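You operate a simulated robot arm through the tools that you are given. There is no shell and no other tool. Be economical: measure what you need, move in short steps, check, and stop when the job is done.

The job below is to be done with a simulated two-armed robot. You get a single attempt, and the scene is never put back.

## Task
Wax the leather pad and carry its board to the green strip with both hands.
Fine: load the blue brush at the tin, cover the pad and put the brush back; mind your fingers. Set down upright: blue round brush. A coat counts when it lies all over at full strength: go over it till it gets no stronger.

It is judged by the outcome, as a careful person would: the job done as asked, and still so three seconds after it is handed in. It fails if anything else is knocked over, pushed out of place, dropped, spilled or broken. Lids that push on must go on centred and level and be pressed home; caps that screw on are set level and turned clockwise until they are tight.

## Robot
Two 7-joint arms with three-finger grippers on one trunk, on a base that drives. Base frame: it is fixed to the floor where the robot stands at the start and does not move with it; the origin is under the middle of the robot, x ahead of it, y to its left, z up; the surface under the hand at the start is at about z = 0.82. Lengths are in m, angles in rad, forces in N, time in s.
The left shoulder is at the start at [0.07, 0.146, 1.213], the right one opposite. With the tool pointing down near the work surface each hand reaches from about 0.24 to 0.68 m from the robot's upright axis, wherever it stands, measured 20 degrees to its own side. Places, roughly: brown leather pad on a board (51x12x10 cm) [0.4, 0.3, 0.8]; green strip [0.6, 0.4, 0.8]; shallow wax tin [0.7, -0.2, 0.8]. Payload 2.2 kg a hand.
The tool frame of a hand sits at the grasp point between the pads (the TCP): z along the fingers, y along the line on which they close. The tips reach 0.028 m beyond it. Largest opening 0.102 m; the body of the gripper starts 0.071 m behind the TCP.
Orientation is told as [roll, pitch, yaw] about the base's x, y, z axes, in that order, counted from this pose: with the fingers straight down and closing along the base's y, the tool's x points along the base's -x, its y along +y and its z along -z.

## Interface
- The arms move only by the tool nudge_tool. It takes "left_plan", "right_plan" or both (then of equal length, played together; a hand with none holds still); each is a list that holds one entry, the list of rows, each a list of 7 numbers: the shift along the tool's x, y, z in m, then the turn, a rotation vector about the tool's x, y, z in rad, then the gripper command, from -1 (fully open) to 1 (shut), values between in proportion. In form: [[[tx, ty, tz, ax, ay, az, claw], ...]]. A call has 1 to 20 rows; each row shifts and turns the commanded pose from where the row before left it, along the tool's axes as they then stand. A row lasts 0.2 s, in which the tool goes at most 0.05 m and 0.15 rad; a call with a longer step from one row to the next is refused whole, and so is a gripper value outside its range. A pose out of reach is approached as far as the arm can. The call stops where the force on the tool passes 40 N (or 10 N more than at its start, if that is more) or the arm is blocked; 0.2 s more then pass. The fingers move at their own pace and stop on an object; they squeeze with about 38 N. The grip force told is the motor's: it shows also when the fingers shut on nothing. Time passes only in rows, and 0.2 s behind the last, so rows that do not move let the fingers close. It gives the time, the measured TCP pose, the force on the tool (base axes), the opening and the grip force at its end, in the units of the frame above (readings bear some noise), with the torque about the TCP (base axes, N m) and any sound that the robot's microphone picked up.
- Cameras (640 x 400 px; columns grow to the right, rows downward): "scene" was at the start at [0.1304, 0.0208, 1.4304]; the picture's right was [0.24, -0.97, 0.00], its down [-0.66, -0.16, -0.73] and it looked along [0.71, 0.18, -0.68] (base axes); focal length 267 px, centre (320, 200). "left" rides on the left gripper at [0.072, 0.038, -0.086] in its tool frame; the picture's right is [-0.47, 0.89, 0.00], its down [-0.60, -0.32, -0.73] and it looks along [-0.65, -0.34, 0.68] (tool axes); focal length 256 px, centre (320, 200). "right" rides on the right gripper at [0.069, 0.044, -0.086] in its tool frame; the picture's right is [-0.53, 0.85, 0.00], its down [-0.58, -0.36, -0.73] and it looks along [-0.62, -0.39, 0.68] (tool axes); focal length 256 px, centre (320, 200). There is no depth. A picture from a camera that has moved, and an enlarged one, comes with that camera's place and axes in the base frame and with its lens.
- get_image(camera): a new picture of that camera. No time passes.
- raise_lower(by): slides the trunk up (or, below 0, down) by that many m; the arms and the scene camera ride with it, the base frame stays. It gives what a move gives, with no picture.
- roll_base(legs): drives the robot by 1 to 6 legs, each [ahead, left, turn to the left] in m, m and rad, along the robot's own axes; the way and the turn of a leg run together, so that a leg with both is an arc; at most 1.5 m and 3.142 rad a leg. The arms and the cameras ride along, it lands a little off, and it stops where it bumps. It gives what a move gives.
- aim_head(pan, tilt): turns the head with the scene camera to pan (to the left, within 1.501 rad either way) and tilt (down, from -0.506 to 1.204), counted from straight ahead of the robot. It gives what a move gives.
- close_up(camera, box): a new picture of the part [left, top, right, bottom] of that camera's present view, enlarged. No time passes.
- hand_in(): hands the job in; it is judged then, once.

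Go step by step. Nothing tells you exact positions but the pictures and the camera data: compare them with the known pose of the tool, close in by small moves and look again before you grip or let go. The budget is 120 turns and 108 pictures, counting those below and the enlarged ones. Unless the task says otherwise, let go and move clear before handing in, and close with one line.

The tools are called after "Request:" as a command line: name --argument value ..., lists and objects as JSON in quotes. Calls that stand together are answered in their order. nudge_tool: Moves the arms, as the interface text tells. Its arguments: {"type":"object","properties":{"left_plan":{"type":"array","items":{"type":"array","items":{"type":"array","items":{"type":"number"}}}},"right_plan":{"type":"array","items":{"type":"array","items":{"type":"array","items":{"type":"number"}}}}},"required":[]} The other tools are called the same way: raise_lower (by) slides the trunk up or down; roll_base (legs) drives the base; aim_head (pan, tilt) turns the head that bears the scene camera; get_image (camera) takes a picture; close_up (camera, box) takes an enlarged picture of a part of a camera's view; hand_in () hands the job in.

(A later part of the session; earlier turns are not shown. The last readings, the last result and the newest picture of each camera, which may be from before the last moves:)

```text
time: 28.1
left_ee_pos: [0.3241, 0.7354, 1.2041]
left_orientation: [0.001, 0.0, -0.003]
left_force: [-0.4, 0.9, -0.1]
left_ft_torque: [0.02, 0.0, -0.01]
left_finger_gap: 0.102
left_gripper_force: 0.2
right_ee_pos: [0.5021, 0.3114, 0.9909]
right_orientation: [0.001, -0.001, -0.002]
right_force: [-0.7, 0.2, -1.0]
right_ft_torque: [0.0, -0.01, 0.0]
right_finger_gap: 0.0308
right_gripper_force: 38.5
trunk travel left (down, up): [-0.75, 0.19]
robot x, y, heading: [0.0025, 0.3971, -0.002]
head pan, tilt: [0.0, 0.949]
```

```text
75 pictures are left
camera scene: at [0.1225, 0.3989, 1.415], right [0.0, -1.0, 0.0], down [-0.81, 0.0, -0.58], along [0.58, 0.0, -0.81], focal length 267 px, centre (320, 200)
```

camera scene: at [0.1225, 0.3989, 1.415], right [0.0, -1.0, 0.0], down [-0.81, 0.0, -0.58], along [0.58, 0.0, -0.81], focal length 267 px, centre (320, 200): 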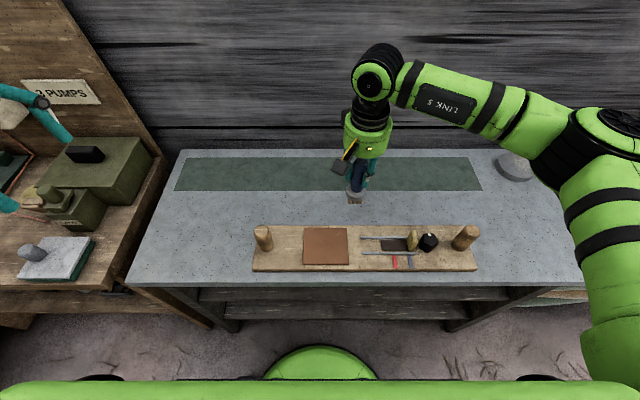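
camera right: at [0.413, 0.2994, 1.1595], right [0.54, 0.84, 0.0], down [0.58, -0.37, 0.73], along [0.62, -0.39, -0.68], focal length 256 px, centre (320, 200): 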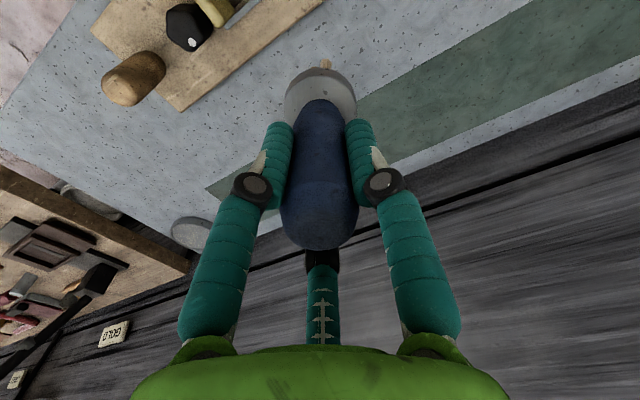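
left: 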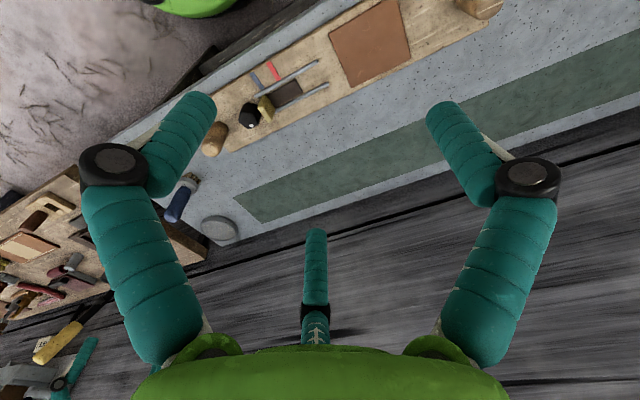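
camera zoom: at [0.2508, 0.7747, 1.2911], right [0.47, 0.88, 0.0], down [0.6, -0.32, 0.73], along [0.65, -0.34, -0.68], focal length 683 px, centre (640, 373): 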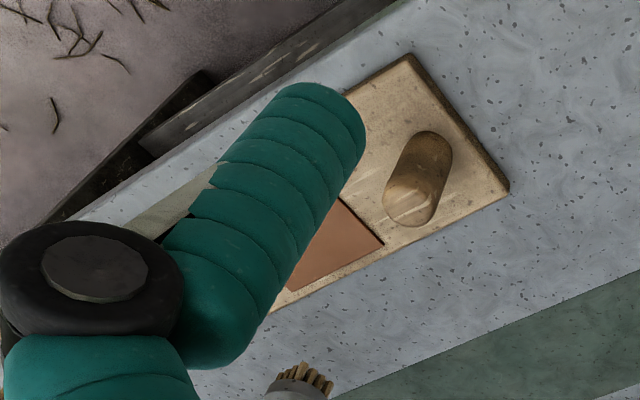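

I see no gloss either, so the brush may be poorly loaded. I'll drive back to the tin and rub the brush in it properly.

Request:
nudge_tool --right_plan '[[[0, 0, -0.04, 0, 0, 0, 1], [0, 0, -0.04, 0, 0, 0, 1], [0, 0, 0, 0, 0, 0, 1]]]'

Request:
roll_base --legs '[[0, -0.45, 0]]'

Request:
nudge_tool --right_plan '[[[-0.03, -0.01, 0, 0, 0, 0, 1], [-0.03, -0.01, 0, 0, 0, 0, 1], [0, 0, 0, 0, 0, 0, 1]]]'

Request:
aim_head --pan -0.2 --tilt 0.75

Request:
get_image --camera "right"

Request:
get_image --camera "scene"

```text
time: 28.9
left_ee_pos: [0.3239, 0.7361, 1.2059]
left_orientation: [0.0, 0.0, -0.002]
left_force: [0.0, -0.2, -0.6]
left_ft_torque: [0.0, -0.01, -0.01]
left_finger_gap: 0.1017
left_gripper_force: 0.1
right_ee_pos: [0.5032, 0.311, 1.0688]
right_orientation: [0.001, 0.001, -0.003]
right_force: [0.6, -0.2, -1.2]
right_ft_torque: [-0.01, 0.02, -0.01]
right_finger_gap: 0.0309
right_gripper_force: 37.9
trunk travel left (down, up): [-0.75, 0.19]
robot x, y, heading: [0.0033, 0.4019, -0.002]
head pan, tilt: [0.0, 0.949]
```

```text
time: 31.6
left_ee_pos: [0.3219, 0.2913, 1.2047]
left_orientation: [0.0, 0.0, -0.005]
left_force: [0.0, -0.5, 0.1]
left_ft_torque: [-0.03, -0.02, -0.05]
left_finger_gap: 0.1017
left_gripper_force: 0.1
right_ee_pos: [0.5015, -0.1332, 1.0678]
right_orientation: [-0.002, 0.0, -0.005]
right_force: [0.2, -0.2, -1.7]
right_ft_torque: [0.0, 0.02, -0.01]
right_finger_gap: 0.0306
right_gripper_force: 37.8
trunk travel left (down, up): [-0.75, 0.19]
robot x, y, heading: [0.0008, -0.0488, -0.005]
head pan, tilt: [0.0, 0.949]
```

```text
time: 32.4
left_ee_pos: [0.322, 0.2893, 1.2052]
left_orientation: [0.0, 0.0, -0.005]
left_force: [0.1, 0.1, -0.2]
left_ft_torque: [0.0, 0.03, -0.01]
left_finger_gap: 0.1021
left_gripper_force: 0.1
right_ee_pos: [0.5604, -0.1553, 1.0707]
right_orientation: [0.0, 0.001, -0.003]
right_force: [0.1, 0.1, -1.2]
right_ft_torque: [0.01, -0.04, 0.0]
right_finger_gap: 0.0304
right_gripper_force: 37.7
trunk travel left (down, up): [-0.75, 0.19]
robot x, y, heading: [0.0003, -0.0488, -0.006]
head pan, tilt: [0.0, 0.949]
```

```text
time: 33.1
left_ee_pos: [0.3227, 0.29, 1.2049]
left_orientation: [-0.001, 0.0, -0.007]
left_force: [0.2, 0.6, 0.1]
left_ft_torque: [-0.02, -0.02, 0.0]
left_finger_gap: 0.1022
left_gripper_force: 0.1
right_ee_pos: [0.5599, -0.1561, 1.0684]
right_orientation: [0.001, 0.0, -0.005]
right_force: [-1.0, -0.2, -1.6]
right_ft_torque: [-0.01, 0.01, -0.02]
right_finger_gap: 0.0305
right_gripper_force: 38.0
trunk travel left (down, up): [-0.75, 0.19]
robot x, y, heading: [-0.0015, -0.0435, -0.002]
head pan, tilt: [-0.201, 0.75]
```

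```text
74 pictures are left
camera right: at [0.4905, -0.1108, 1.1557], right [0.54, 0.84, 0.0], down [0.58, -0.37, 0.73], along [0.62, -0.39, -0.68], focal length 256 px, centre (320, 200)
```

right: 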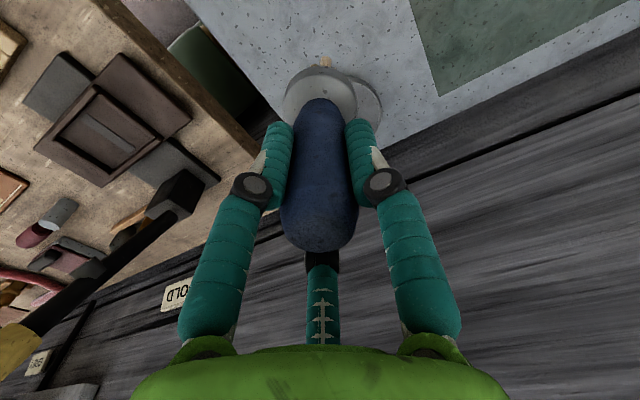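

```text
73 pictures are left
camera scene: at [0.1302, -0.0637, 1.4304], right [-0.2, -0.98, 0.0], down [-0.67, 0.14, -0.73], along [0.72, -0.15, -0.68], focal length 267 px, centre (320, 200)
```

scene: 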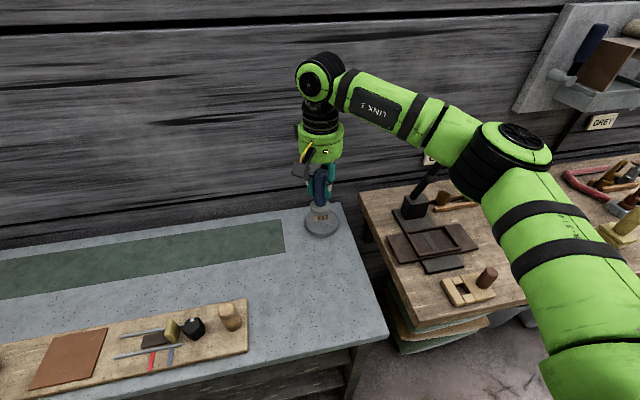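

The pad is in view here from the other side, so I'll check it along with the tin.

Request:
close_up --camera "scene" --box '[10, 310, 138, 390]'

Request:
close_up --camera "scene" --box '[272, 180, 368, 240]'

```text
5.00 times, centred on (74, 350) of scene
camera zoom: at [0.1302, -0.0637, 1.4304], right [-0.2, -0.98, 0.0], down [-0.67, 0.14, -0.73], along [0.72, -0.15, -0.68], focal length 1334 px, centre (1550, -550)
```

zoom: 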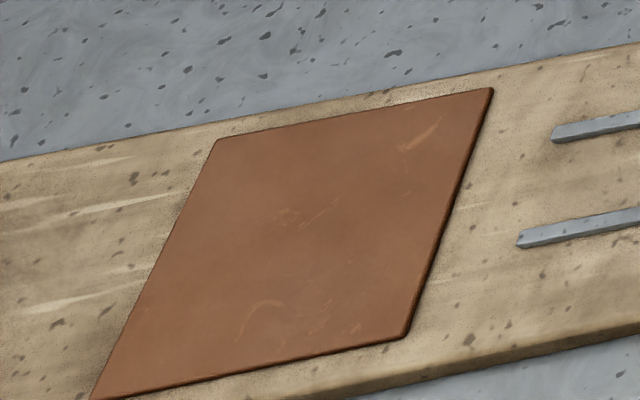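

```text
6.67 times, centred on (320, 210) of scene
camera zoom: at [0.1302, -0.0637, 1.4304], right [-0.2, -0.98, 0.0], down [-0.67, 0.14, -0.73], along [0.72, -0.15, -0.68], focal length 1778 px, centre (320, 133)
```

zoom: 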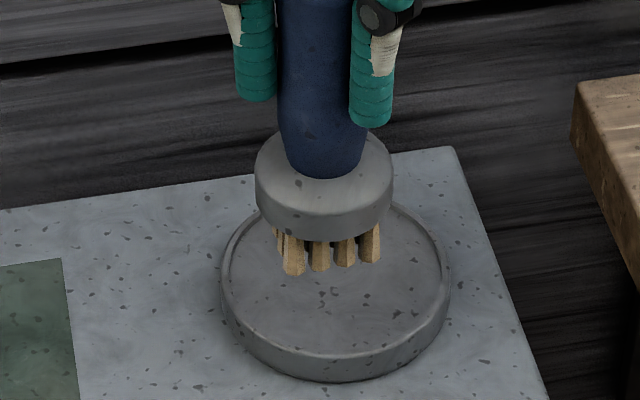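

The tin is open, with its wax just below the rim. I'll lower the brush at its centre and swirl it firmly for a couple of seconds.

Request:
nudge_tool --right_plan '[[[-0.03, -0.008, 0, 0, 0, 0, 1], [-0.03, -0.008, 0, 0, 0, 0, 1], [-0.028, -0.008, 0.02, 0, 0, 0, 1], [0, 0, 0.04, 0, 0, 0, 1], [0, 0, 0.04, 0, 0, 0, 1], [0, 0, 0.02, 0, 0, 0, 1], [0, 0, 0.006, 0, 0, 0, 1], [0, 0, 0.003, 0, 0, 0, 1], [0, 0, 0, 0, 0, 0, 1]]]'

```text
time: 35.1
left_ee_pos: [0.3228, 0.2901, 1.205]
left_orientation: [0.0, 0.0, -0.005]
left_force: [-0.3, -0.3, 0.0]
left_ft_torque: [-0.01, -0.01, -0.02]
left_finger_gap: 0.1018
left_gripper_force: 0.0
right_ee_pos: [0.64, -0.1799, 0.9411]
right_orientation: [-0.001, 0.001, -0.003]
right_force: [-0.2, -0.4, -1.9]
right_ft_torque: [0.01, 0.02, -0.04]
right_finger_gap: 0.0304
right_gripper_force: 37.9
right hand out of reach, approached as far as the arm can: row 3
trunk travel left (down, up): [-0.75, 0.19]
robot x, y, heading: [-0.0031, -0.046, -0.007]
head pan, tilt: [-0.201, 0.75]
```

Request:
nudge_tool --right_plan '[[[0, 0, 0.003, 0, 0, 0, 1], [0, 0, 0.002, 0, 0, 0, 1], [0, 0, 0, 0, 0, 0, 1]]]'

Request:
nudge_tool --right_plan '[[[0, 0.01, 0, 0, 0, 0, 1], [0, 0.008, 0, 0, 0, 0, 1], [0, -0.012, 0, 0, 0, 0, 1], [0, -0.012, 0, 0, 0, 0, 1], [0, -0.01, 0, 0, 0, 0, 1], [0, 0.012, 0, 0, 0, 0, 1], [0, 0.012, 0, 0, 0, 0, 1], [0, -0.008, 0, 0, 0, 0, 1], [0.012, 0, 0, 0, 0, 0, 1], [-0.012, 0, 0, 0, 0, 0, 1], [0, 0, 0, 0, 0, 0, 1], [0, 0, 0, 0, 0, 0, 1]]]'

Request:
close_up --camera "scene" --box '[272, 180, 368, 240]'

```text
time: 35.9
left_ee_pos: [0.3217, 0.2908, 1.2046]
left_orientation: [0.001, -0.002, -0.005]
left_force: [-0.4, -0.6, 1.2]
left_ft_torque: [0.02, 0.01, 0.02]
left_finger_gap: 0.1022
left_gripper_force: 0.2
right_ee_pos: [0.6401, -0.1797, 0.9364]
right_orientation: [0.001, -0.003, -0.003]
right_force: [-0.4, 0.4, 8.9]
right_ft_torque: [-0.07, 0.05, 0.0]
right_finger_gap: 0.0306
right_gripper_force: 37.9
trunk travel left (down, up): [-0.75, 0.19]
robot x, y, heading: [-0.0021, -0.0475, -0.006]
head pan, tilt: [-0.201, 0.75]
```

```text
time: 38.5
left_ee_pos: [0.3178, 0.2903, 1.2072]
left_orientation: [0.0, -0.005, -0.004]
left_force: [-0.2, -0.5, 0.6]
left_ft_torque: [-0.04, 0.0, -0.01]
left_finger_gap: 0.1019
left_gripper_force: 0.1
right_ee_pos: [0.6341, -0.1798, 0.937]
right_orientation: [0.001, 0.001, -0.002]
right_force: [-12.9, -1.7, 16.0]
right_ft_torque: [0.11, 1.01, 0.25]
right_finger_gap: 0.0304
right_gripper_force: 38.1
trunk travel left (down, up): [-0.75, 0.19]
robot x, y, heading: [-0.0019, -0.0486, -0.0]
head pan, tilt: [-0.201, 0.75]
```

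```text
6.67 times, centred on (320, 210) of scene
camera zoom: at [0.1236, -0.0636, 1.4311], right [-0.2, -0.98, 0.0], down [-0.66, 0.14, -0.73], along [0.72, -0.15, -0.68], focal length 1778 px, centre (320, 133)
```

zoom: 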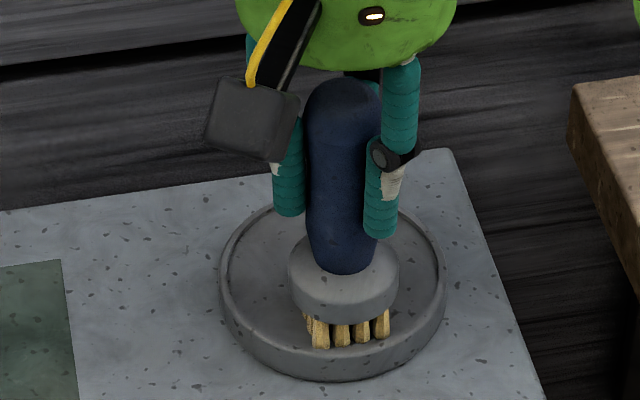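

The bristles look yellower now. I'll lift straight up and compare them.

Request:
nudge_tool --right_plan '[[[0, 0, -0.03, 0, 0, 0, 1], [0, 0, -0.04, 0, 0, 0, 1], [0.02, 0, -0.03, 0, 0, 0, 1], [0.02, 0, -0.03, 0, 0, 0, 1], [0.04, 0, 0, 0, 0, 0, 1], [0, 0, 0, 0, 0, 0, 1]]]'

Request:
close_up --camera "scene" --box '[272, 180, 368, 240]'

```text
time: 39.9
left_ee_pos: [0.3228, 0.2892, 1.2046]
left_orientation: [0.0, 0.002, -0.005]
left_force: [0.0, 0.7, -0.5]
left_ft_torque: [-0.02, 0.01, 0.03]
left_finger_gap: 0.102
left_gripper_force: 0.0
right_ee_pos: [0.5614, -0.18, 1.0628]
right_orientation: [-0.001, 0.001, -0.007]
right_force: [-0.2, 0.2, -1.7]
right_ft_torque: [0.0, 0.03, 0.01]
right_finger_gap: 0.0305
right_gripper_force: 37.7
trunk travel left (down, up): [-0.75, 0.19]
robot x, y, heading: [0.0011, -0.0475, -0.002]
head pan, tilt: [-0.201, 0.75]
```

```text
6.67 times, centred on (320, 210) of scene
camera zoom: at [0.1314, -0.0636, 1.4304], right [-0.2, -0.98, 0.0], down [-0.67, 0.14, -0.73], along [0.72, -0.15, -0.68], focal length 1778 px, centre (320, 133)
```

zoom: 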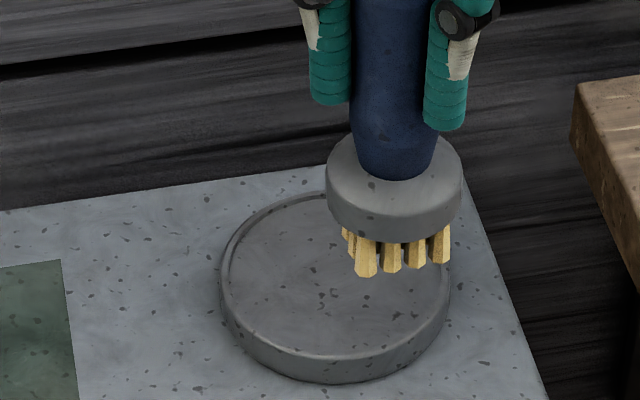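

The bristles have visibly turned yellow, so the brush is loaded. I'll drive back to the pad.

Request:
roll_base --legs '[[0, 0.45, 0]]'

Request:
aim_head --pan 0 --tilt 0.95

Request:
nudge_tool --right_plan '[[[0.03, 0.03, 0, 0, 0, 0, 1], [0.03, 0.03, 0, 0, 0, 0, 1], [0.03, 0.03, 0, 0, 0, 0, 1], [0.03, 0.03, 0, 0, 0, 0, 1], [0, 0, 0, 0, 0, 0, 1]]]'

```text
time: 42.6
left_ee_pos: [0.3266, 0.7336, 1.2061]
left_orientation: [0.002, 0.0, -0.008]
left_force: [-0.2, 0.3, -0.1]
left_ft_torque: [0.04, 0.05, -0.05]
left_finger_gap: 0.1022
left_gripper_force: 0.0
right_ee_pos: [0.5625, 0.2644, 1.0635]
right_orientation: [0.002, 0.0, -0.007]
right_force: [-0.7, 0.2, -1.3]
right_ft_torque: [0.04, -0.01, 0.01]
right_finger_gap: 0.0307
right_gripper_force: 37.9
trunk travel left (down, up): [-0.75, 0.19]
robot x, y, heading: [0.0042, 0.4027, -0.005]
head pan, tilt: [-0.201, 0.75]
```

```text
time: 43.3
left_ee_pos: [0.3259, 0.7354, 1.2045]
left_orientation: [0.0, 0.001, -0.007]
left_force: [0.7, 0.0, 0.3]
left_ft_torque: [-0.01, -0.01, -0.02]
left_finger_gap: 0.1017
left_gripper_force: 0.0
right_ee_pos: [0.5631, 0.2666, 1.064]
right_orientation: [0.0, 0.0, -0.008]
right_force: [0.4, 0.4, -0.8]
right_ft_torque: [-0.05, 0.01, -0.01]
right_finger_gap: 0.0308
right_gripper_force: 37.8
trunk travel left (down, up): [-0.75, 0.19]
robot x, y, heading: [0.0008, 0.3966, -0.006]
head pan, tilt: [0.0, 0.949]
```

```text
time: 44.5
left_ee_pos: [0.3269, 0.7348, 1.2049]
left_orientation: [0.0, 0.0, -0.007]
left_force: [0.3, -0.2, -0.2]
left_ft_torque: [0.01, 0.06, -0.01]
left_finger_gap: 0.1019
left_gripper_force: 0.1
right_ee_pos: [0.4419, 0.3872, 1.065]
right_orientation: [0.001, 0.004, -0.007]
right_force: [-0.5, -0.3, -1.7]
right_ft_torque: [0.01, -0.01, 0.01]
right_finger_gap: 0.0308
right_gripper_force: 37.9
trunk travel left (down, up): [-0.75, 0.19]
robot x, y, heading: [0.0036, 0.4015, -0.005]
head pan, tilt: [0.0, 0.949]
```

Request:
nudge_tool --right_plan '[[[0.009, 0.033, 0, 0, 0, 0, 1], [0, 0, 0.04, 0, 0, 0, 1], [0, 0, 0.04, 0, 0, 0, 1], [0, 0, 0.03, 0, 0, 0, 1], [0, 0, 0.013, 0, 0, 0, 1], [0, 0, 0, 0, 0, 0, 1]]]'

Request:
nudge_tool --right_plan '[[[0, 0, 0.003, 0, 0, 0, 1], [0, 0, 0, 0, 0, 0, 1]]]'

```text
time: 45.9
left_ee_pos: [0.3253, 0.7363, 1.2051]
left_orientation: [-0.001, -0.002, -0.006]
left_force: [0.1, -0.7, -0.1]
left_ft_torque: [0.02, 0.02, -0.02]
left_finger_gap: 0.1018
left_gripper_force: 0.1
right_ee_pos: [0.4342, 0.4194, 0.9398]
right_orientation: [0.0, 0.001, -0.008]
right_force: [0.4, -0.6, -2.3]
right_ft_torque: [0.0, 0.01, 0.0]
right_finger_gap: 0.0309
right_gripper_force: 38.0
trunk travel left (down, up): [-0.75, 0.19]
robot x, y, heading: [0.0025, 0.4004, -0.013]
head pan, tilt: [0.0, 0.949]
```

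```text
time: 46.5
left_ee_pos: [0.3248, 0.7354, 1.2047]
left_orientation: [0.0, -0.002, -0.007]
left_force: [-0.1, -0.2, -0.3]
left_ft_torque: [0.01, -0.01, 0.01]
left_finger_gap: 0.1017
left_gripper_force: 0.0
right_ee_pos: [0.434, 0.4197, 0.9368]
right_orientation: [0.001, 0.002, -0.007]
right_force: [-0.2, 0.5, 1.5]
right_ft_torque: [-0.01, -0.06, -0.03]
right_finger_gap: 0.0306
right_gripper_force: 37.6
trunk travel left (down, up): [-0.75, 0.19]
robot x, y, heading: [0.0032, 0.3975, -0.009]
head pan, tilt: [0.0, 0.949]
```

Light contact is made. I'll press 1 mm more and stroke slowly to the right.

Request:
nudge_tool --right_plan '[[[0, 0, 0.001, 0, 0, 0, 1], [0, -0.01, 0, 0, 0, 0, 1], [0, -0.01, 0, 0, 0, 0, 1], [0, -0.01, 0, 0, 0, 0, 1], [0, -0.01, 0, 0, 0, 0, 1], [0, -0.01, 0, 0, 0, 0, 1], [0, -0.01, 0, 0, 0, 0, 1], [0, -0.009, 0, 0, 0, 0, 1], [0, 0, 0, 0, 0, 0, 1]]]'

Request:
close_up --camera "scene" --box '[280, 210, 376, 270]'

```text
time: 48.5
left_ee_pos: [0.3258, 0.7366, 1.2049]
left_orientation: [0.001, -0.001, -0.005]
left_force: [0.2, -0.3, -0.1]
left_ft_torque: [0.02, -0.03, 0.01]
left_finger_gap: 0.1018
left_gripper_force: 0.1
right_ee_pos: [0.4331, 0.351, 0.9379]
right_orientation: [-0.001, -0.001, -0.007]
right_force: [-1.4, 3.6, 5.8]
right_ft_torque: [0.29, -0.1, 0.1]
right_finger_gap: 0.0304
right_gripper_force: 37.4
trunk travel left (down, up): [-0.75, 0.19]
robot x, y, heading: [0.0049, 0.3995, -0.007]
head pan, tilt: [0.0, 0.949]
```

```text
6.67 times, centred on (328, 240) of scene
camera zoom: at [0.1231, 0.4005, 1.4151], right [-0.01, -1.0, 0.0], down [-0.81, 0.0, -0.58], along [0.58, 0.0, -0.81], focal length 1778 px, centre (267, -67)
```

zoom: 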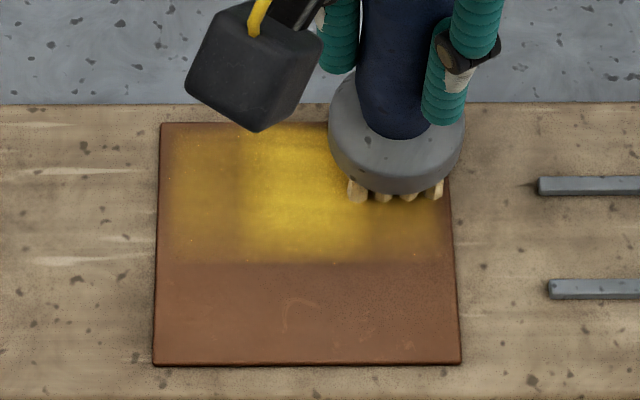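

The coat now shows yellow where the brush passed, with a footprint about 7 cm wide. I'll continue with a return stroke and then work the near half.

Request:
nudge_tool --right_plan '[[[0, 0, 0, 0, 0, 0, 1], [0, 0.012, 0, 0, 0, 0, 1], [0, 0.012, 0, 0, 0, 0, 1], [0, 0.012, 0, 0, 0, 0, 1], [0, 0.012, 0, 0, 0, 0, 1], [0, 0.012, 0, 0, 0, 0, 1], [0, 0.009, 0, 0, 0, 0, 1], [0, 0, 0, 0, 0, 0, 1], [0.015, 0, 0, 0, 0, 0, 1], [0.015, 0, 0, 0, 0, 0, 1], [0.015, 0, 0, 0, 0, 0, 1], [0.012, 0, 0, 0, 0, 0, 1], [0, -0.012, 0, 0, 0, 0, 1], [0, -0.012, 0, 0, 0, 0, 1], [0, -0.012, 0, 0, 0, 0, 1], [0, -0.012, 0, 0, 0, 0, 1], [0, -0.012, 0, 0, 0, 0, 1], [0, -0.009, 0, 0, 0, 0, 1], [0, 0, 0, 0, 0, 0, 1]]]'

Request:
close_up --camera "scene" --box '[280, 210, 376, 270]'

```text
time: 52.5
left_ee_pos: [0.3241, 0.7369, 1.2048]
left_orientation: [-0.001, -0.001, -0.007]
left_force: [0.8, -0.7, 0.2]
left_ft_torque: [-0.02, 0.01, 0.02]
left_finger_gap: 0.1021
left_gripper_force: 0.1
right_ee_pos: [0.3762, 0.352, 0.9367]
right_orientation: [-0.001, -0.004, -0.006]
right_force: [-0.8, 8.3, 19.3]
right_ft_torque: [0.52, 0.11, 0.03]
right_finger_gap: 0.0306
right_gripper_force: 37.4
trunk travel left (down, up): [-0.75, 0.19]
robot x, y, heading: [-0.0012, 0.4022, -0.01]
head pan, tilt: [0.0, 0.949]
```

```text
6.67 times, centred on (328, 240) of scene
camera zoom: at [0.1219, 0.4017, 1.4153], right [-0.01, -1.0, 0.0], down [-0.81, 0.0, -0.58], along [0.58, -0.01, -0.81], focal length 1778 px, centre (267, -67)
```

zoom: 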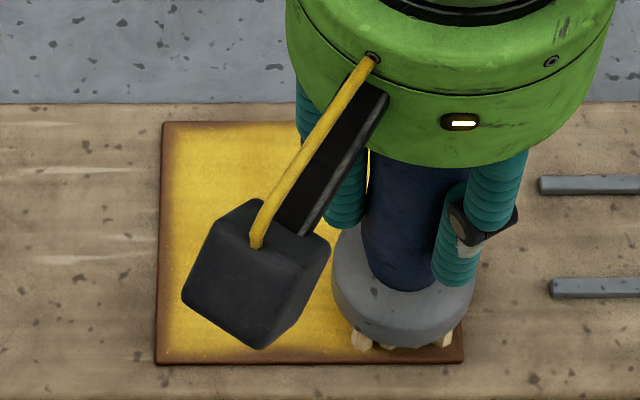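

Coverage is going well. I'll lift to look at the whole pad and the bristles.

Request:
nudge_tool --right_plan '[[[0, 0, -0.03, 0, 0, 0, 1], [-0.03, -0.02, -0.03, 0, 0, 0, 1], [-0.04, -0.02, 0, 0, 0, 0, 1], [-0.04, -0.02, 0, 0, 0, 0, 1], [0, 0, 0, 0, 0, 0, 1]]]'

Request:
close_up --camera "scene" --box '[270, 170, 398, 270]'

```text
time: 53.7
left_ee_pos: [0.325, 0.7362, 1.2041]
left_orientation: [-0.001, -0.002, -0.005]
left_force: [-0.3, 0.3, 0.5]
left_ft_torque: [0.0, -0.03, 0.01]
left_finger_gap: 0.1021
left_gripper_force: 0.1
right_ee_pos: [0.4845, 0.2884, 0.9961]
right_orientation: [0.0, 0.0, -0.006]
right_force: [-0.1, 0.0, -1.0]
right_ft_torque: [0.03, -0.03, 0.01]
right_finger_gap: 0.0305
right_gripper_force: 37.9
trunk travel left (down, up): [-0.75, 0.19]
robot x, y, heading: [-0.0, 0.402, -0.008]
head pan, tilt: [0.0, 0.949]
```

```text
4.00 times, centred on (334, 220) of scene
camera zoom: at [0.1232, 0.3997, 1.415], right [-0.01, -1.0, 0.0], down [-0.81, 0.0, -0.58], along [0.58, 0.0, -0.81], focal length 1067 px, centre (264, 120)
```

zoom: 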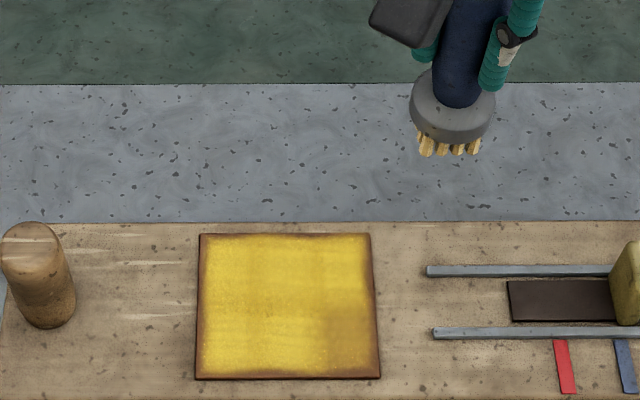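

The brush is still loaded. The near-right and edge zones are weaker, so I'll make a second pass and work closer to the edges.

Request:
nudge_tool --right_plan '[[[0.04, 0.02, 0, 0, 0, 0, 1], [0.04, 0.02, 0, 0, 0, 0, 1], [0.03, 0.017, 0.02, 0, 0, 0, 1], [0, 0, 0.03, 0, 0, 0, 1], [0, 0, 0.007, 0, 0, 0, 1], [0, 0, 0, 0, 0, 0, 1]]]'

```text
time: 55.1
left_ee_pos: [0.3251, 0.7363, 1.2048]
left_orientation: [0.002, 0.002, -0.006]
left_force: [0.7, 0.6, 0.3]
left_ft_torque: [-0.03, -0.04, -0.03]
left_finger_gap: 0.1017
left_gripper_force: 0.1
right_ee_pos: [0.3768, 0.3477, 0.9386]
right_orientation: [-0.001, 0.001, -0.007]
right_force: [0.0, 0.4, -0.8]
right_ft_torque: [0.0, -0.01, 0.02]
right_finger_gap: 0.0306
right_gripper_force: 38.1
trunk travel left (down, up): [-0.75, 0.19]
robot x, y, heading: [0.003, 0.4024, -0.005]
head pan, tilt: [0.0, 0.949]
```

Request:
nudge_tool --right_plan '[[[0.008, -0.002, 0.002, 0, 0, 0, 1], [0, 0, 0, 0, 0, 0, 1], [0, 0.013, 0, 0, 0, 0, 1], [0, 0.013, 0, 0, 0, 0, 1], [0, 0.013, 0, 0, 0, 0, 1], [0, 0.013, 0, 0, 0, 0, 1], [0, 0.013, 0, 0, 0, 0, 1], [0, 0.013, 0, 0, 0, 0, 1], [0, 0, 0, 0, 0, 0, 1], [-0.018, 0, 0, 0, 0, 0, 1], [-0.018, 0, 0, 0, 0, 0, 1], [0, -0.013, 0, 0, 0, 0, 1], [0, -0.013, 0, 0, 0, 0, 1], [0, -0.013, 0, 0, 0, 0, 1], [0, -0.013, 0, 0, 0, 0, 1], [0, -0.013, 0, 0, 0, 0, 1], [0, -0.013, 0, 0, 0, 0, 1], [0, 0, 0, 0, 0, 0, 1]]]'

Request:
nudge_tool --right_plan '[[[-0.018, 0, 0, 0, 0, 0, 1], [-0.018, 0, 0, 0, 0, 0, 1], [0, 0, 0, 0, 0, 0, 1], [0, 0.013, 0, 0, 0, 0, 1], [0, 0.013, 0, 0, 0, 0, 1], [0, 0.013, 0, 0, 0, 0, 1], [0, 0.013, 0, 0, 0, 0, 1], [0, 0.013, 0, 0, 0, 0, 1], [0, 0.013, 0, 0, 0, 0, 1], [0, 0, 0, 0, 0, 0, 1]]]'

Request:
nudge_tool --right_plan '[[[0, 0, -0.03, 0, 0, 0, 1], [-0.02, 0, -0.03, 0, 0, 0, 1], [-0.04, 0, 0, 0, 0, 0, 1], [0, 0, 0, 0, 0, 0, 1]]]'

Request:
close_up --camera "scene" --box '[270, 170, 398, 270]'

```text
time: 58.9
left_ee_pos: [0.3261, 0.7354, 1.2048]
left_orientation: [-0.001, -0.002, -0.008]
left_force: [-0.4, -0.5, -0.1]
left_ft_torque: [0.02, 0.02, -0.03]
left_finger_gap: 0.102
left_gripper_force: 0.0
right_ee_pos: [0.4052, 0.3459, 0.9371]
right_orientation: [-0.003, 0.003, -0.007]
right_force: [0.6, 1.2, -1.2]
right_ft_torque: [0.0, 0.0, -0.01]
right_finger_gap: 0.0306
right_gripper_force: 37.9
trunk travel left (down, up): [-0.75, 0.19]
robot x, y, heading: [0.0025, 0.3991, -0.009]
head pan, tilt: [0.0, 0.949]
```

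```text
time: 61.1
left_ee_pos: [0.3251, 0.7351, 1.2045]
left_orientation: [0.0, 0.0, -0.005]
left_force: [0.2, 0.7, -0.3]
left_ft_torque: [-0.01, 0.0, 0.0]
left_finger_gap: 0.1022
left_gripper_force: 0.0
right_ee_pos: [0.4412, 0.4232, 0.9381]
right_orientation: [0.0, -0.001, -0.007]
right_force: [-0.1, 0.1, -1.7]
right_ft_torque: [-0.01, -0.01, -0.01]
right_finger_gap: 0.0306
right_gripper_force: 38.1
trunk travel left (down, up): [-0.75, 0.19]
robot x, y, heading: [0.0009, 0.3968, -0.004]
head pan, tilt: [0.0, 0.949]
```

```text
time: 62.1
left_ee_pos: [0.325, 0.7352, 1.2046]
left_orientation: [-0.001, 0.0, -0.006]
left_force: [0.0, 0.5, -0.1]
left_ft_torque: [-0.03, 0.0, 0.0]
left_finger_gap: 0.102
left_gripper_force: 0.2
right_ee_pos: [0.5012, 0.4215, 0.9987]
right_orientation: [0.0, -0.001, -0.005]
right_force: [-0.1, -0.8, -0.7]
right_ft_torque: [0.0, -0.01, -0.02]
right_finger_gap: 0.0304
right_gripper_force: 38.3
trunk travel left (down, up): [-0.75, 0.19]
robot x, y, heading: [0.0011, 0.3982, -0.009]
head pan, tilt: [0.0, 0.949]
```

```text
4.00 times, centred on (334, 220) of scene
camera zoom: at [0.1235, 0.3991, 1.415], right [-0.01, -1.0, 0.0], down [-0.81, 0.01, -0.58], along [0.58, 0.0, -0.81], focal length 1067 px, centre (264, 120)
```

zoom: 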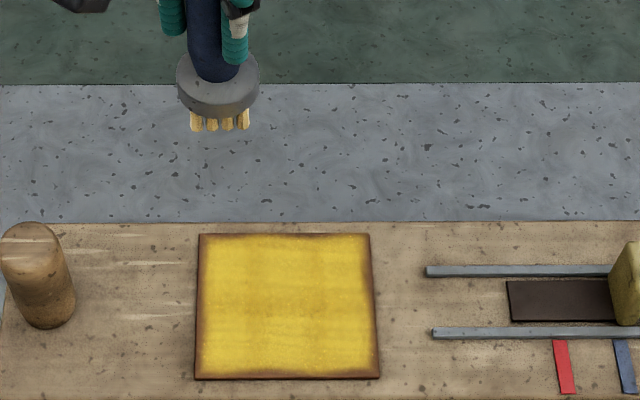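

The coat is stronger, but the edges remain a bit thin and contact was light that time. I'll make a firmer pass round the perimeter.

Request:
nudge_tool --right_plan '[[[0.04, 0, 0, 0, 0, 0, 1], [0.023, 0.008, 0.02, 0, 0, 0, 1], [0, 0, 0.03, 0, 0, 0, 1], [0, 0, 0.01, 0, 0, 0, 1], [0, 0, 0.003, 0, 0, 0, 1], [0, 0, 0, 0, 0, 0, 1]]]'

```text
time: 63.5
left_ee_pos: [0.3235, 0.7354, 1.205]
left_orientation: [0.0, -0.001, -0.005]
left_force: [0.0, -0.2, -0.1]
left_ft_torque: [0.03, -0.01, -0.02]
left_finger_gap: 0.1023
left_gripper_force: 0.1
right_ee_pos: [0.4376, 0.4311, 0.9373]
right_orientation: [0.004, -0.006, -0.006]
right_force: [2.9, -2.9, 22.7]
right_ft_torque: [-0.5, -0.11, -0.01]
right_finger_gap: 0.0309
right_gripper_force: 37.5
trunk travel left (down, up): [-0.75, 0.19]
robot x, y, heading: [0.0002, 0.3993, -0.006]
head pan, tilt: [0.0, 0.949]
```

Request:
nudge_tool --right_plan '[[[0, 0, -0.0012, 0, 0, 0, 1], [0.012, 0, 0, 0, 0, 0, 1], [0.012, 0, 0, 0, 0, 0, 1], [0.012, 0, 0, 0, 0, 0, 1], [0.012, 0, 0, 0, 0, 0, 1], [0.012, 0, 0, 0, 0, 0, 1], [0.012, 0, 0, 0, 0, 0, 1], [0, 0, 0, 0, 0, 0, 1], [0, -0.013, 0, 0, 0, 0, 1], [0, -0.013, 0, 0, 0, 0, 1], [0, -0.013, 0, 0, 0, 0, 1], [0, -0.013, 0, 0, 0, 0, 1], [0, -0.013, 0, 0, 0, 0, 1], [0, -0.013, 0, 0, 0, 0, 1], [0, -0.012, 0, 0, 0, 0, 1], [0, 0, 0, 0, 0, 0, 1]]]'

Request:
nudge_tool --right_plan '[[[-0.012, 0, 0, 0, 0, 0, 1], [-0.012, 0, 0, 0, 0, 0, 1], [-0.012, 0, 0, 0, 0, 0, 1], [-0.012, 0, 0, 0, 0, 0, 1], [-0.012, 0, 0, 0, 0, 0, 1], [-0.012, 0, 0, 0, 0, 0, 1], [0, 0, 0, 0, 0, 0, 1], [0, 0.013, 0, 0, 0, 0, 1], [0, 0.013, 0, 0, 0, 0, 1], [0, 0.013, 0, 0, 0, 0, 1], [0, 0.013, 0, 0, 0, 0, 1], [0, 0.013, 0, 0, 0, 0, 1], [0, 0.013, 0, 0, 0, 0, 1], [0, 0.012, 0, 0, 0, 0, 1], [0, 0, 0, 0, 0, 0, 1]]]'

Request:
nudge_tool --right_plan '[[[0, 0, -0.03, 0, 0, 0, 1], [-0.02, 0, -0.03, 0, 0, 0, 1], [-0.04, 0, 0, 0, 0, 0, 1], [0, 0, 0, 0, 0, 0, 1]]]'

Request:
close_up --camera "scene" --box '[270, 170, 398, 270]'

```text
time: 66.9
left_ee_pos: [0.3242, 0.7375, 1.2045]
left_orientation: [-0.001, -0.001, -0.006]
left_force: [-0.1, 0.3, 0.0]
left_ft_torque: [0.01, 0.02, 0.03]
left_finger_gap: 0.1023
left_gripper_force: 0.0
right_ee_pos: [0.365, 0.3449, 0.9378]
right_orientation: [-0.001, -0.002, -0.008]
right_force: [1.0, 5.9, 17.1]
right_ft_torque: [0.4, 0.19, -0.03]
right_finger_gap: 0.0305
right_gripper_force: 38.0
trunk travel left (down, up): [-0.75, 0.19]
robot x, y, heading: [0.0057, 0.4002, -0.002]
head pan, tilt: [0.0, 0.949]
```

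```text
time: 70.1
left_ee_pos: [0.3242, 0.735, 1.206]
left_orientation: [0.002, -0.001, -0.008]
left_force: [0.8, 0.3, -0.4]
left_ft_torque: [0.04, 0.01, -0.04]
left_finger_gap: 0.1018
left_gripper_force: 0.1
right_ee_pos: [0.4385, 0.4315, 0.9359]
right_orientation: [0.005, 0.001, -0.007]
right_force: [-0.4, -2.5, 9.9]
right_ft_torque: [-0.15, -0.09, -0.02]
right_finger_gap: 0.0304
right_gripper_force: 38.4
trunk travel left (down, up): [-0.75, 0.19]
robot x, y, heading: [0.0018, 0.3999, -0.004]
head pan, tilt: [0.0, 0.949]
```

```text
time: 71.1
left_ee_pos: [0.325, 0.7355, 1.2046]
left_orientation: [0.0, 0.0, -0.007]
left_force: [-1.0, 0.5, 0.7]
left_ft_torque: [0.03, 0.01, 0.01]
left_finger_gap: 0.102
left_gripper_force: 0.1
right_ee_pos: [0.499, 0.4331, 0.9964]
right_orientation: [0.002, 0.0, -0.007]
right_force: [0.8, -0.5, -1.3]
right_ft_torque: [0.0, -0.01, -0.01]
right_finger_gap: 0.0305
right_gripper_force: 37.8
trunk travel left (down, up): [-0.75, 0.19]
robot x, y, heading: [0.0014, 0.3973, -0.011]
head pan, tilt: [0.0, 0.949]
```

```text
4.00 times, centred on (334, 220) of scene
camera zoom: at [0.1236, 0.3991, 1.415], right [-0.01, -1.0, 0.0], down [-0.81, 0.01, -0.58], along [0.58, 0.0, -0.81], focal length 1067 px, centre (264, 120)
```

zoom: 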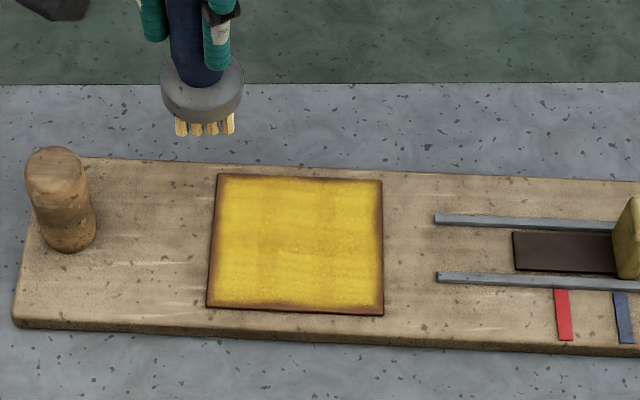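

The perimeter strokes dragged the board about 4 cm and turned it slightly, though nothing fell. I'll check the coat up close and verify the whole board.

Request:
close_up --camera "scene" --box '[310, 205, 374, 255]'

Request:
get_image --camera "scene"

```text
8.00 times, centred on (342, 230) of scene
camera zoom: at [0.1236, 0.3991, 1.415], right [-0.01, -1.0, 0.0], down [-0.81, 0.01, -0.58], along [0.58, 0.0, -0.81], focal length 2134 px, centre (144, -40)
```

zoom: 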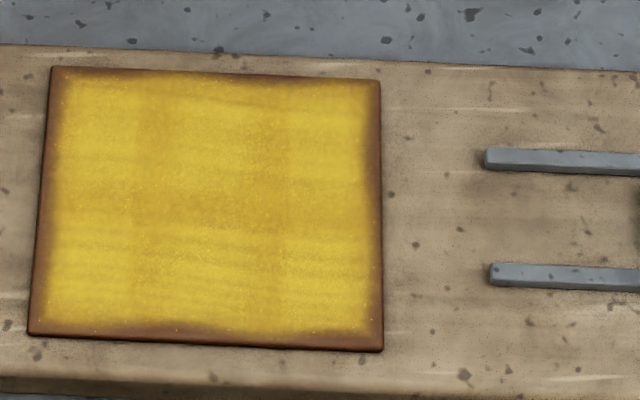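

```text
62 pictures are left
camera scene: at [0.1236, 0.3991, 1.415], right [-0.01, -1.0, 0.0], down [-0.81, 0.01, -0.58], along [0.58, 0.0, -0.81], focal length 267 px, centre (320, 200)
```

scene: 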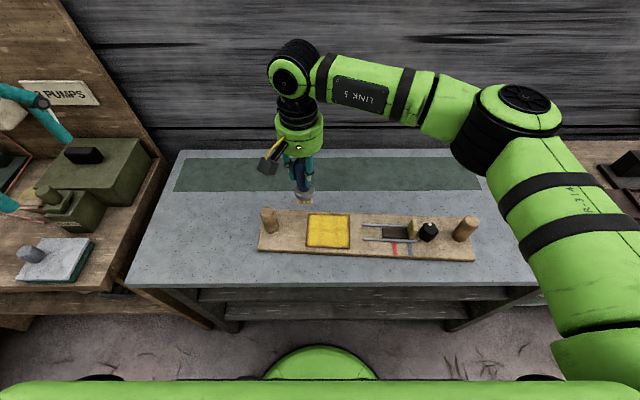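

The centre looks slightly weaker than the left, and the outermost rim is darker. I'll work the centre with gentle pressure, then repeat and compare.

Request:
nudge_tool --right_plan '[[[0.026, -0.028, 0, 0, 0, 0, 1], [0.026, -0.028, 0.015, 0, 0, 0, 1], [0, 0, 0.03, 0, 0, 0, 1], [0, 0, 0.0125, 0, 0, 0, 1], [0, 0, 0, 0, 0, 0, 1]]]'

Request:
nudge_tool --right_plan '[[[0, 0, 0.0015, 0, 0, 0, 1], [0, 0, 0, 0, 0, 0, 1]]]'

```text
time: 72.3
left_ee_pos: [0.3246, 0.7351, 1.205]
left_orientation: [0.0, 0.0, -0.008]
left_force: [0.2, -0.4, 0.7]
left_ft_torque: [0.01, 0.02, 0.02]
left_finger_gap: 0.102
left_gripper_force: 0.0
right_ee_pos: [0.4462, 0.3745, 0.9379]
right_orientation: [0.0, 0.0, -0.008]
right_force: [0.0, -0.1, -2.2]
right_ft_torque: [0.03, 0.02, 0.02]
right_finger_gap: 0.0302
right_gripper_force: 38.1
trunk travel left (down, up): [-0.75, 0.19]
robot x, y, heading: [0.0032, 0.4021, -0.006]
head pan, tilt: [0.0, 0.949]
```

```text
time: 72.9
left_ee_pos: [0.3258, 0.7346, 1.2047]
left_orientation: [0.0, 0.0, -0.008]
left_force: [0.2, 0.7, -0.2]
left_ft_torque: [0.0, -0.02, 0.0]
left_finger_gap: 0.1021
left_gripper_force: 0.1
right_ee_pos: [0.4462, 0.3764, 0.9368]
right_orientation: [0.0, 0.001, -0.007]
right_force: [-0.6, -0.5, 1.4]
right_ft_torque: [0.04, -0.12, -0.04]
right_finger_gap: 0.0308
right_gripper_force: 37.6
trunk travel left (down, up): [-0.75, 0.19]
robot x, y, heading: [-0.0014, 0.3974, -0.007]
head pan, tilt: [0.0, 0.949]
```

Request:
nudge_tool --right_plan '[[[0, 0, 0.0008, 0, 0, 0, 1], [0, -0.012, 0, 0, 0, 0, 1], [0, -0.012, 0, 0, 0, 0, 1], [0, -0.01, 0, 0, 0, 0, 1], [0, 0.012, 0, 0, 0, 0, 1], [0, 0.012, 0, 0, 0, 0, 1], [0, 0.012, 0, 0, 0, 0, 1], [0, 0.012, 0, 0, 0, 0, 1], [0, 0.012, 0, 0, 0, 0, 1], [0, 0.008, 0, 0, 0, 0, 1], [0, -0.012, 0, 0, 0, 0, 1], [0, -0.012, 0, 0, 0, 0, 1], [0, -0.01, 0, 0, 0, 0, 1], [0.012, 0, 0, 0, 0, 0, 1], [0.012, 0, 0, 0, 0, 0, 1], [-0.012, 0, 0, 0, 0, 0, 1], [-0.012, 0, 0, 0, 0, 0, 1], [0, 0, 0, 0, 0, 0, 1]]]'

Request:
nudge_tool --right_plan '[[[0, 0, -0.03, 0, 0, 0, 1], [-0.04, -0.02, -0.02, 0, 0, 0, 1], [-0.04, -0.02, 0, 0, 0, 0, 1], [-0.03, -0.02, 0, 0, 0, 0, 1], [0, 0, 0, 0, 0, 0, 1]]]'

Request:
close_up --camera "scene" --box '[310, 205, 374, 255]'

```text
time: 76.7
left_ee_pos: [0.3239, 0.7354, 1.205]
left_orientation: [-0.001, -0.001, -0.008]
left_force: [-0.1, -0.2, -0.3]
left_ft_torque: [0.01, -0.02, 0.01]
left_finger_gap: 0.1019
left_gripper_force: 0.1
right_ee_pos: [0.4444, 0.3761, 0.9362]
right_orientation: [-0.001, -0.002, -0.006]
right_force: [-3.8, -0.5, 5.7]
right_ft_torque: [-0.03, 0.26, -0.03]
right_finger_gap: 0.0307
right_gripper_force: 37.6
trunk travel left (down, up): [-0.75, 0.19]
robot x, y, heading: [0.0003, 0.4057, -0.007]
head pan, tilt: [0.0, 0.949]
```

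```text
time: 77.9
left_ee_pos: [0.3263, 0.7351, 1.205]
left_orientation: [0.0, 0.001, -0.006]
left_force: [-0.2, -0.7, -0.6]
left_ft_torque: [0.02, -0.02, -0.05]
left_finger_gap: 0.1017
left_gripper_force: 0.0
right_ee_pos: [0.5573, 0.315, 0.9859]
right_orientation: [-0.001, 0.0, -0.006]
right_force: [0.1, -0.2, -1.5]
right_ft_torque: [-0.01, 0.0, 0.01]
right_finger_gap: 0.0308
right_gripper_force: 37.8
trunk travel left (down, up): [-0.75, 0.19]
robot x, y, heading: [-0.0005, 0.3967, -0.004]
head pan, tilt: [0.0, 0.949]
```

```text
8.00 times, centred on (342, 230) of scene
camera zoom: at [0.1235, 0.3994, 1.415], right [-0.01, -1.0, 0.0], down [-0.81, 0.0, -0.58], along [0.58, 0.0, -0.81], focal length 2134 px, centre (144, -40)
```

zoom: 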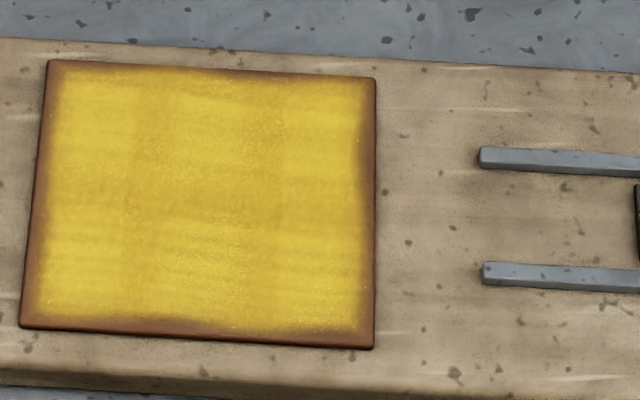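

The coat is nearly uniform now. The darker rim looks like the edge of the leather and doesn't change. I'll do one more gentle full pass and compare for any further change.

Request:
nudge_tool --right_plan '[[[0.037, 0.021, 0, 0, 0, 0, 1], [0.037, 0.02, 0, 0, 0, 0, 1], [0.036, 0.02, 0.01, 0, 0, 0, 1], [0, 0, 0.03, 0, 0, 0, 1], [0, 0, 0.009, 0, 0, 0, 1], [0, 0, 0.001, 0, 0, 0, 1], [0, 0, 0, 0, 0, 0, 1]]]'

```text
time: 79.5
left_ee_pos: [0.3256, 0.7349, 1.2054]
left_orientation: [-0.001, -0.001, -0.007]
left_force: [-0.3, 0.0, 0.6]
left_ft_torque: [0.02, -0.01, -0.01]
left_finger_gap: 0.1022
left_gripper_force: 0.1
right_ee_pos: [0.4466, 0.3748, 0.9366]
right_orientation: [0.0, -0.001, -0.01]
right_force: [0.7, -2.6, 4.5]
right_ft_torque: [-0.27, -0.05, -0.04]
right_finger_gap: 0.0307
right_gripper_force: 38.3
trunk travel left (down, up): [-0.75, 0.19]
robot x, y, heading: [-0.0016, 0.3987, -0.011]
head pan, tilt: [0.0, 0.949]
```

Request:
nudge_tool --right_plan '[[[0, -0.012, 0.0004, 0, 0, 0, 1], [0, -0.012, 0, 0, 0, 0, 1], [0, -0.009, 0, 0, 0, 0, 1], [0, 0, 0, 0, 0, 0, 1], [-0.014, 0, 0, 0, 0, 0, 1], [-0.014, 0, 0, 0, 0, 0, 1], [0, 0, 0, 0, 0, 0, 1], [0, 0.012, 0, 0, 0, 0, 1], [0, 0.012, 0, 0, 0, 0, 1], [0, 0.012, 0, 0, 0, 0, 1], [0, 0.012, 0, 0, 0, 0, 1], [0, 0.012, 0, 0, 0, 0, 1], [0, 0.006, 0, 0, 0, 0, 1], [0, 0, 0, 0, 0, 0, 1], [0.014, 0, 0, 0, 0, 0, 1], [0.014, 0, 0, 0, 0, 0, 1], [0, -0.012, 0, 0, 0, 0, 1], [0, -0.012, 0, 0, 0, 0, 1], [0, -0.009, 0, 0, 0, 0, 1], [0, 0, 0, 0, 0, 0, 1]]]'

Request:
nudge_tool --right_plan '[[[0.014, 0, 0, 0, 0, 0, 1], [0.014, 0, 0, 0, 0, 0, 1], [0, 0.012, 0, 0, 0, 0, 1], [0, 0.012, 0, 0, 0, 0, 1], [0, 0.01, 0, 0, 0, 0, 1], [0, 0, 0, 0, 0, 0, 1], [0, -0.012, 0, 0, 0, 0, 1], [0, -0.012, 0, 0, 0, 0, 1], [0, -0.012, 0, 0, 0, 0, 1], [0, -0.012, 0, 0, 0, 0, 1], [0, -0.012, 0, 0, 0, 0, 1], [0, -0.006, 0, 0, 0, 0, 1], [0, 0, 0, 0, 0, 0, 1]]]'

Request:
nudge_tool --right_plan '[[[0, 0, -0.03, 0, 0, 0, 1], [-0.04, -0.01, -0.025, 0, 0, 0, 1], [-0.04, -0.02, -0.02, 0, 0, 0, 1], [-0.04, -0.02, 0, 0, 0, 0, 1], [0, 0, 0, 0, 0, 0, 1]]]'

Request:
close_up --camera "scene" --box '[310, 205, 374, 255]'

Request:
get_image --camera "scene"

```text
time: 83.7
left_ee_pos: [0.3234, 0.7366, 1.2051]
left_orientation: [0.001, -0.003, -0.007]
left_force: [-0.4, -0.5, -0.6]
left_ft_torque: [0.01, 0.02, -0.02]
left_finger_gap: 0.1021
left_gripper_force: 0.1
right_ee_pos: [0.4437, 0.3771, 0.936]
right_orientation: [-0.001, 0.001, -0.007]
right_force: [-1.5, 7.1, 15.0]
right_ft_torque: [0.53, 0.27, -0.02]
right_finger_gap: 0.0307
right_gripper_force: 37.7
trunk travel left (down, up): [-0.75, 0.19]
robot x, y, heading: [0.0046, 0.3965, -0.003]
head pan, tilt: [0.0, 0.949]
```

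```text
time: 86.5
left_ee_pos: [0.3254, 0.7355, 1.2049]
left_orientation: [0.0, 0.0, -0.007]
left_force: [-0.1, 0.7, 0.5]
left_ft_torque: [0.02, -0.01, 0.0]
left_finger_gap: 0.1021
left_gripper_force: 0.0
right_ee_pos: [0.4178, 0.3439, 0.9362]
right_orientation: [-0.004, 0.0, -0.008]
right_force: [-0.5, 1.5, 2.4]
right_ft_torque: [0.12, -0.01, 0.01]
right_finger_gap: 0.0304
right_gripper_force: 37.7
trunk travel left (down, up): [-0.75, 0.19]
robot x, y, heading: [-0.0001, 0.4007, -0.008]
head pan, tilt: [0.0, 0.949]
```

```text
time: 87.7
left_ee_pos: [0.3244, 0.7362, 1.2038]
left_orientation: [0.001, 0.001, -0.009]
left_force: [0.0, 0.1, 0.6]
left_ft_torque: [-0.02, -0.01, 0.01]
left_finger_gap: 0.1021
left_gripper_force: 0.1
right_ee_pos: [0.5389, 0.2938, 1.0124]
right_orientation: [0.0, 0.0, -0.005]
right_force: [1.0, -0.3, -1.4]
right_ft_torque: [-0.02, -0.03, -0.01]
right_finger_gap: 0.0306
right_gripper_force: 38.2
trunk travel left (down, up): [-0.75, 0.19]
robot x, y, heading: [0.0007, 0.4022, -0.006]
head pan, tilt: [0.0, 0.949]
```

```text
8.00 times, centred on (342, 230) of scene
camera zoom: at [0.1238, 0.3997, 1.415], right [-0.01, -1.0, 0.0], down [-0.81, 0.0, -0.58], along [0.58, 0.0, -0.81], focal length 2134 px, centre (144, -40)
```

zoom: 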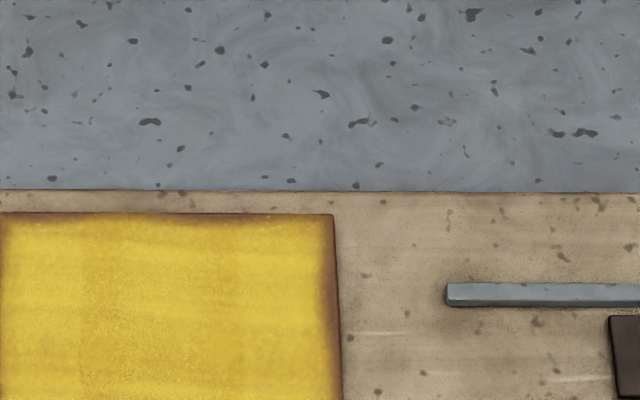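

```text
59 pictures are left
camera scene: at [0.1238, 0.3997, 1.415], right [-0.01, -1.0, 0.0], down [-0.81, 0.0, -0.58], along [0.58, 0.0, -0.81], focal length 267 px, centre (320, 200)
```

scene: 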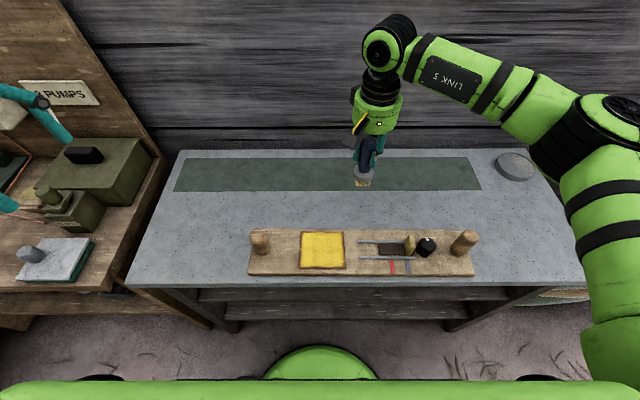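

The board was dragged back near its first place, straight and still on the table. I'll check the coat and bristles now.

Request:
close_up --camera "scene" --box '[290, 225, 354, 275]'

Request:
close_up --camera "scene" --box '[336, 150, 400, 200]'

```text
8.00 times, centred on (322, 250) of scene
camera zoom: at [0.1238, 0.3997, 1.415], right [-0.01, -1.0, 0.0], down [-0.81, 0.0, -0.58], along [0.58, 0.0, -0.81], focal length 2134 px, centre (304, -200)
```

zoom: 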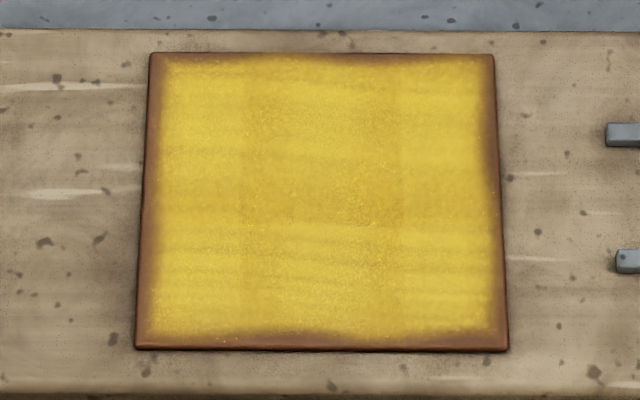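

```text
8.00 times, centred on (368, 175) of scene
camera zoom: at [0.1238, 0.3997, 1.415], right [-0.01, -1.0, 0.0], down [-0.81, 0.0, -0.58], along [0.58, 0.0, -0.81], focal length 2134 px, centre (-64, 400)
```

zoom: 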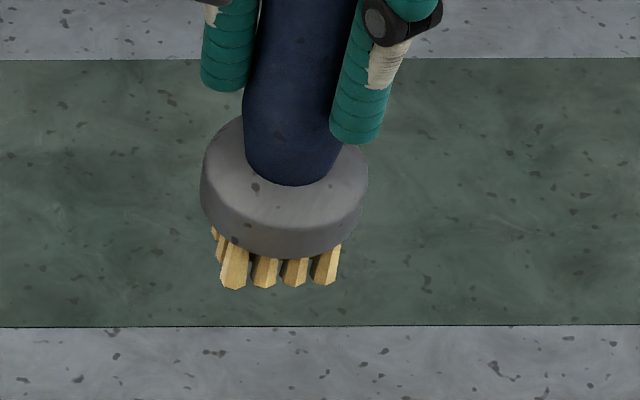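

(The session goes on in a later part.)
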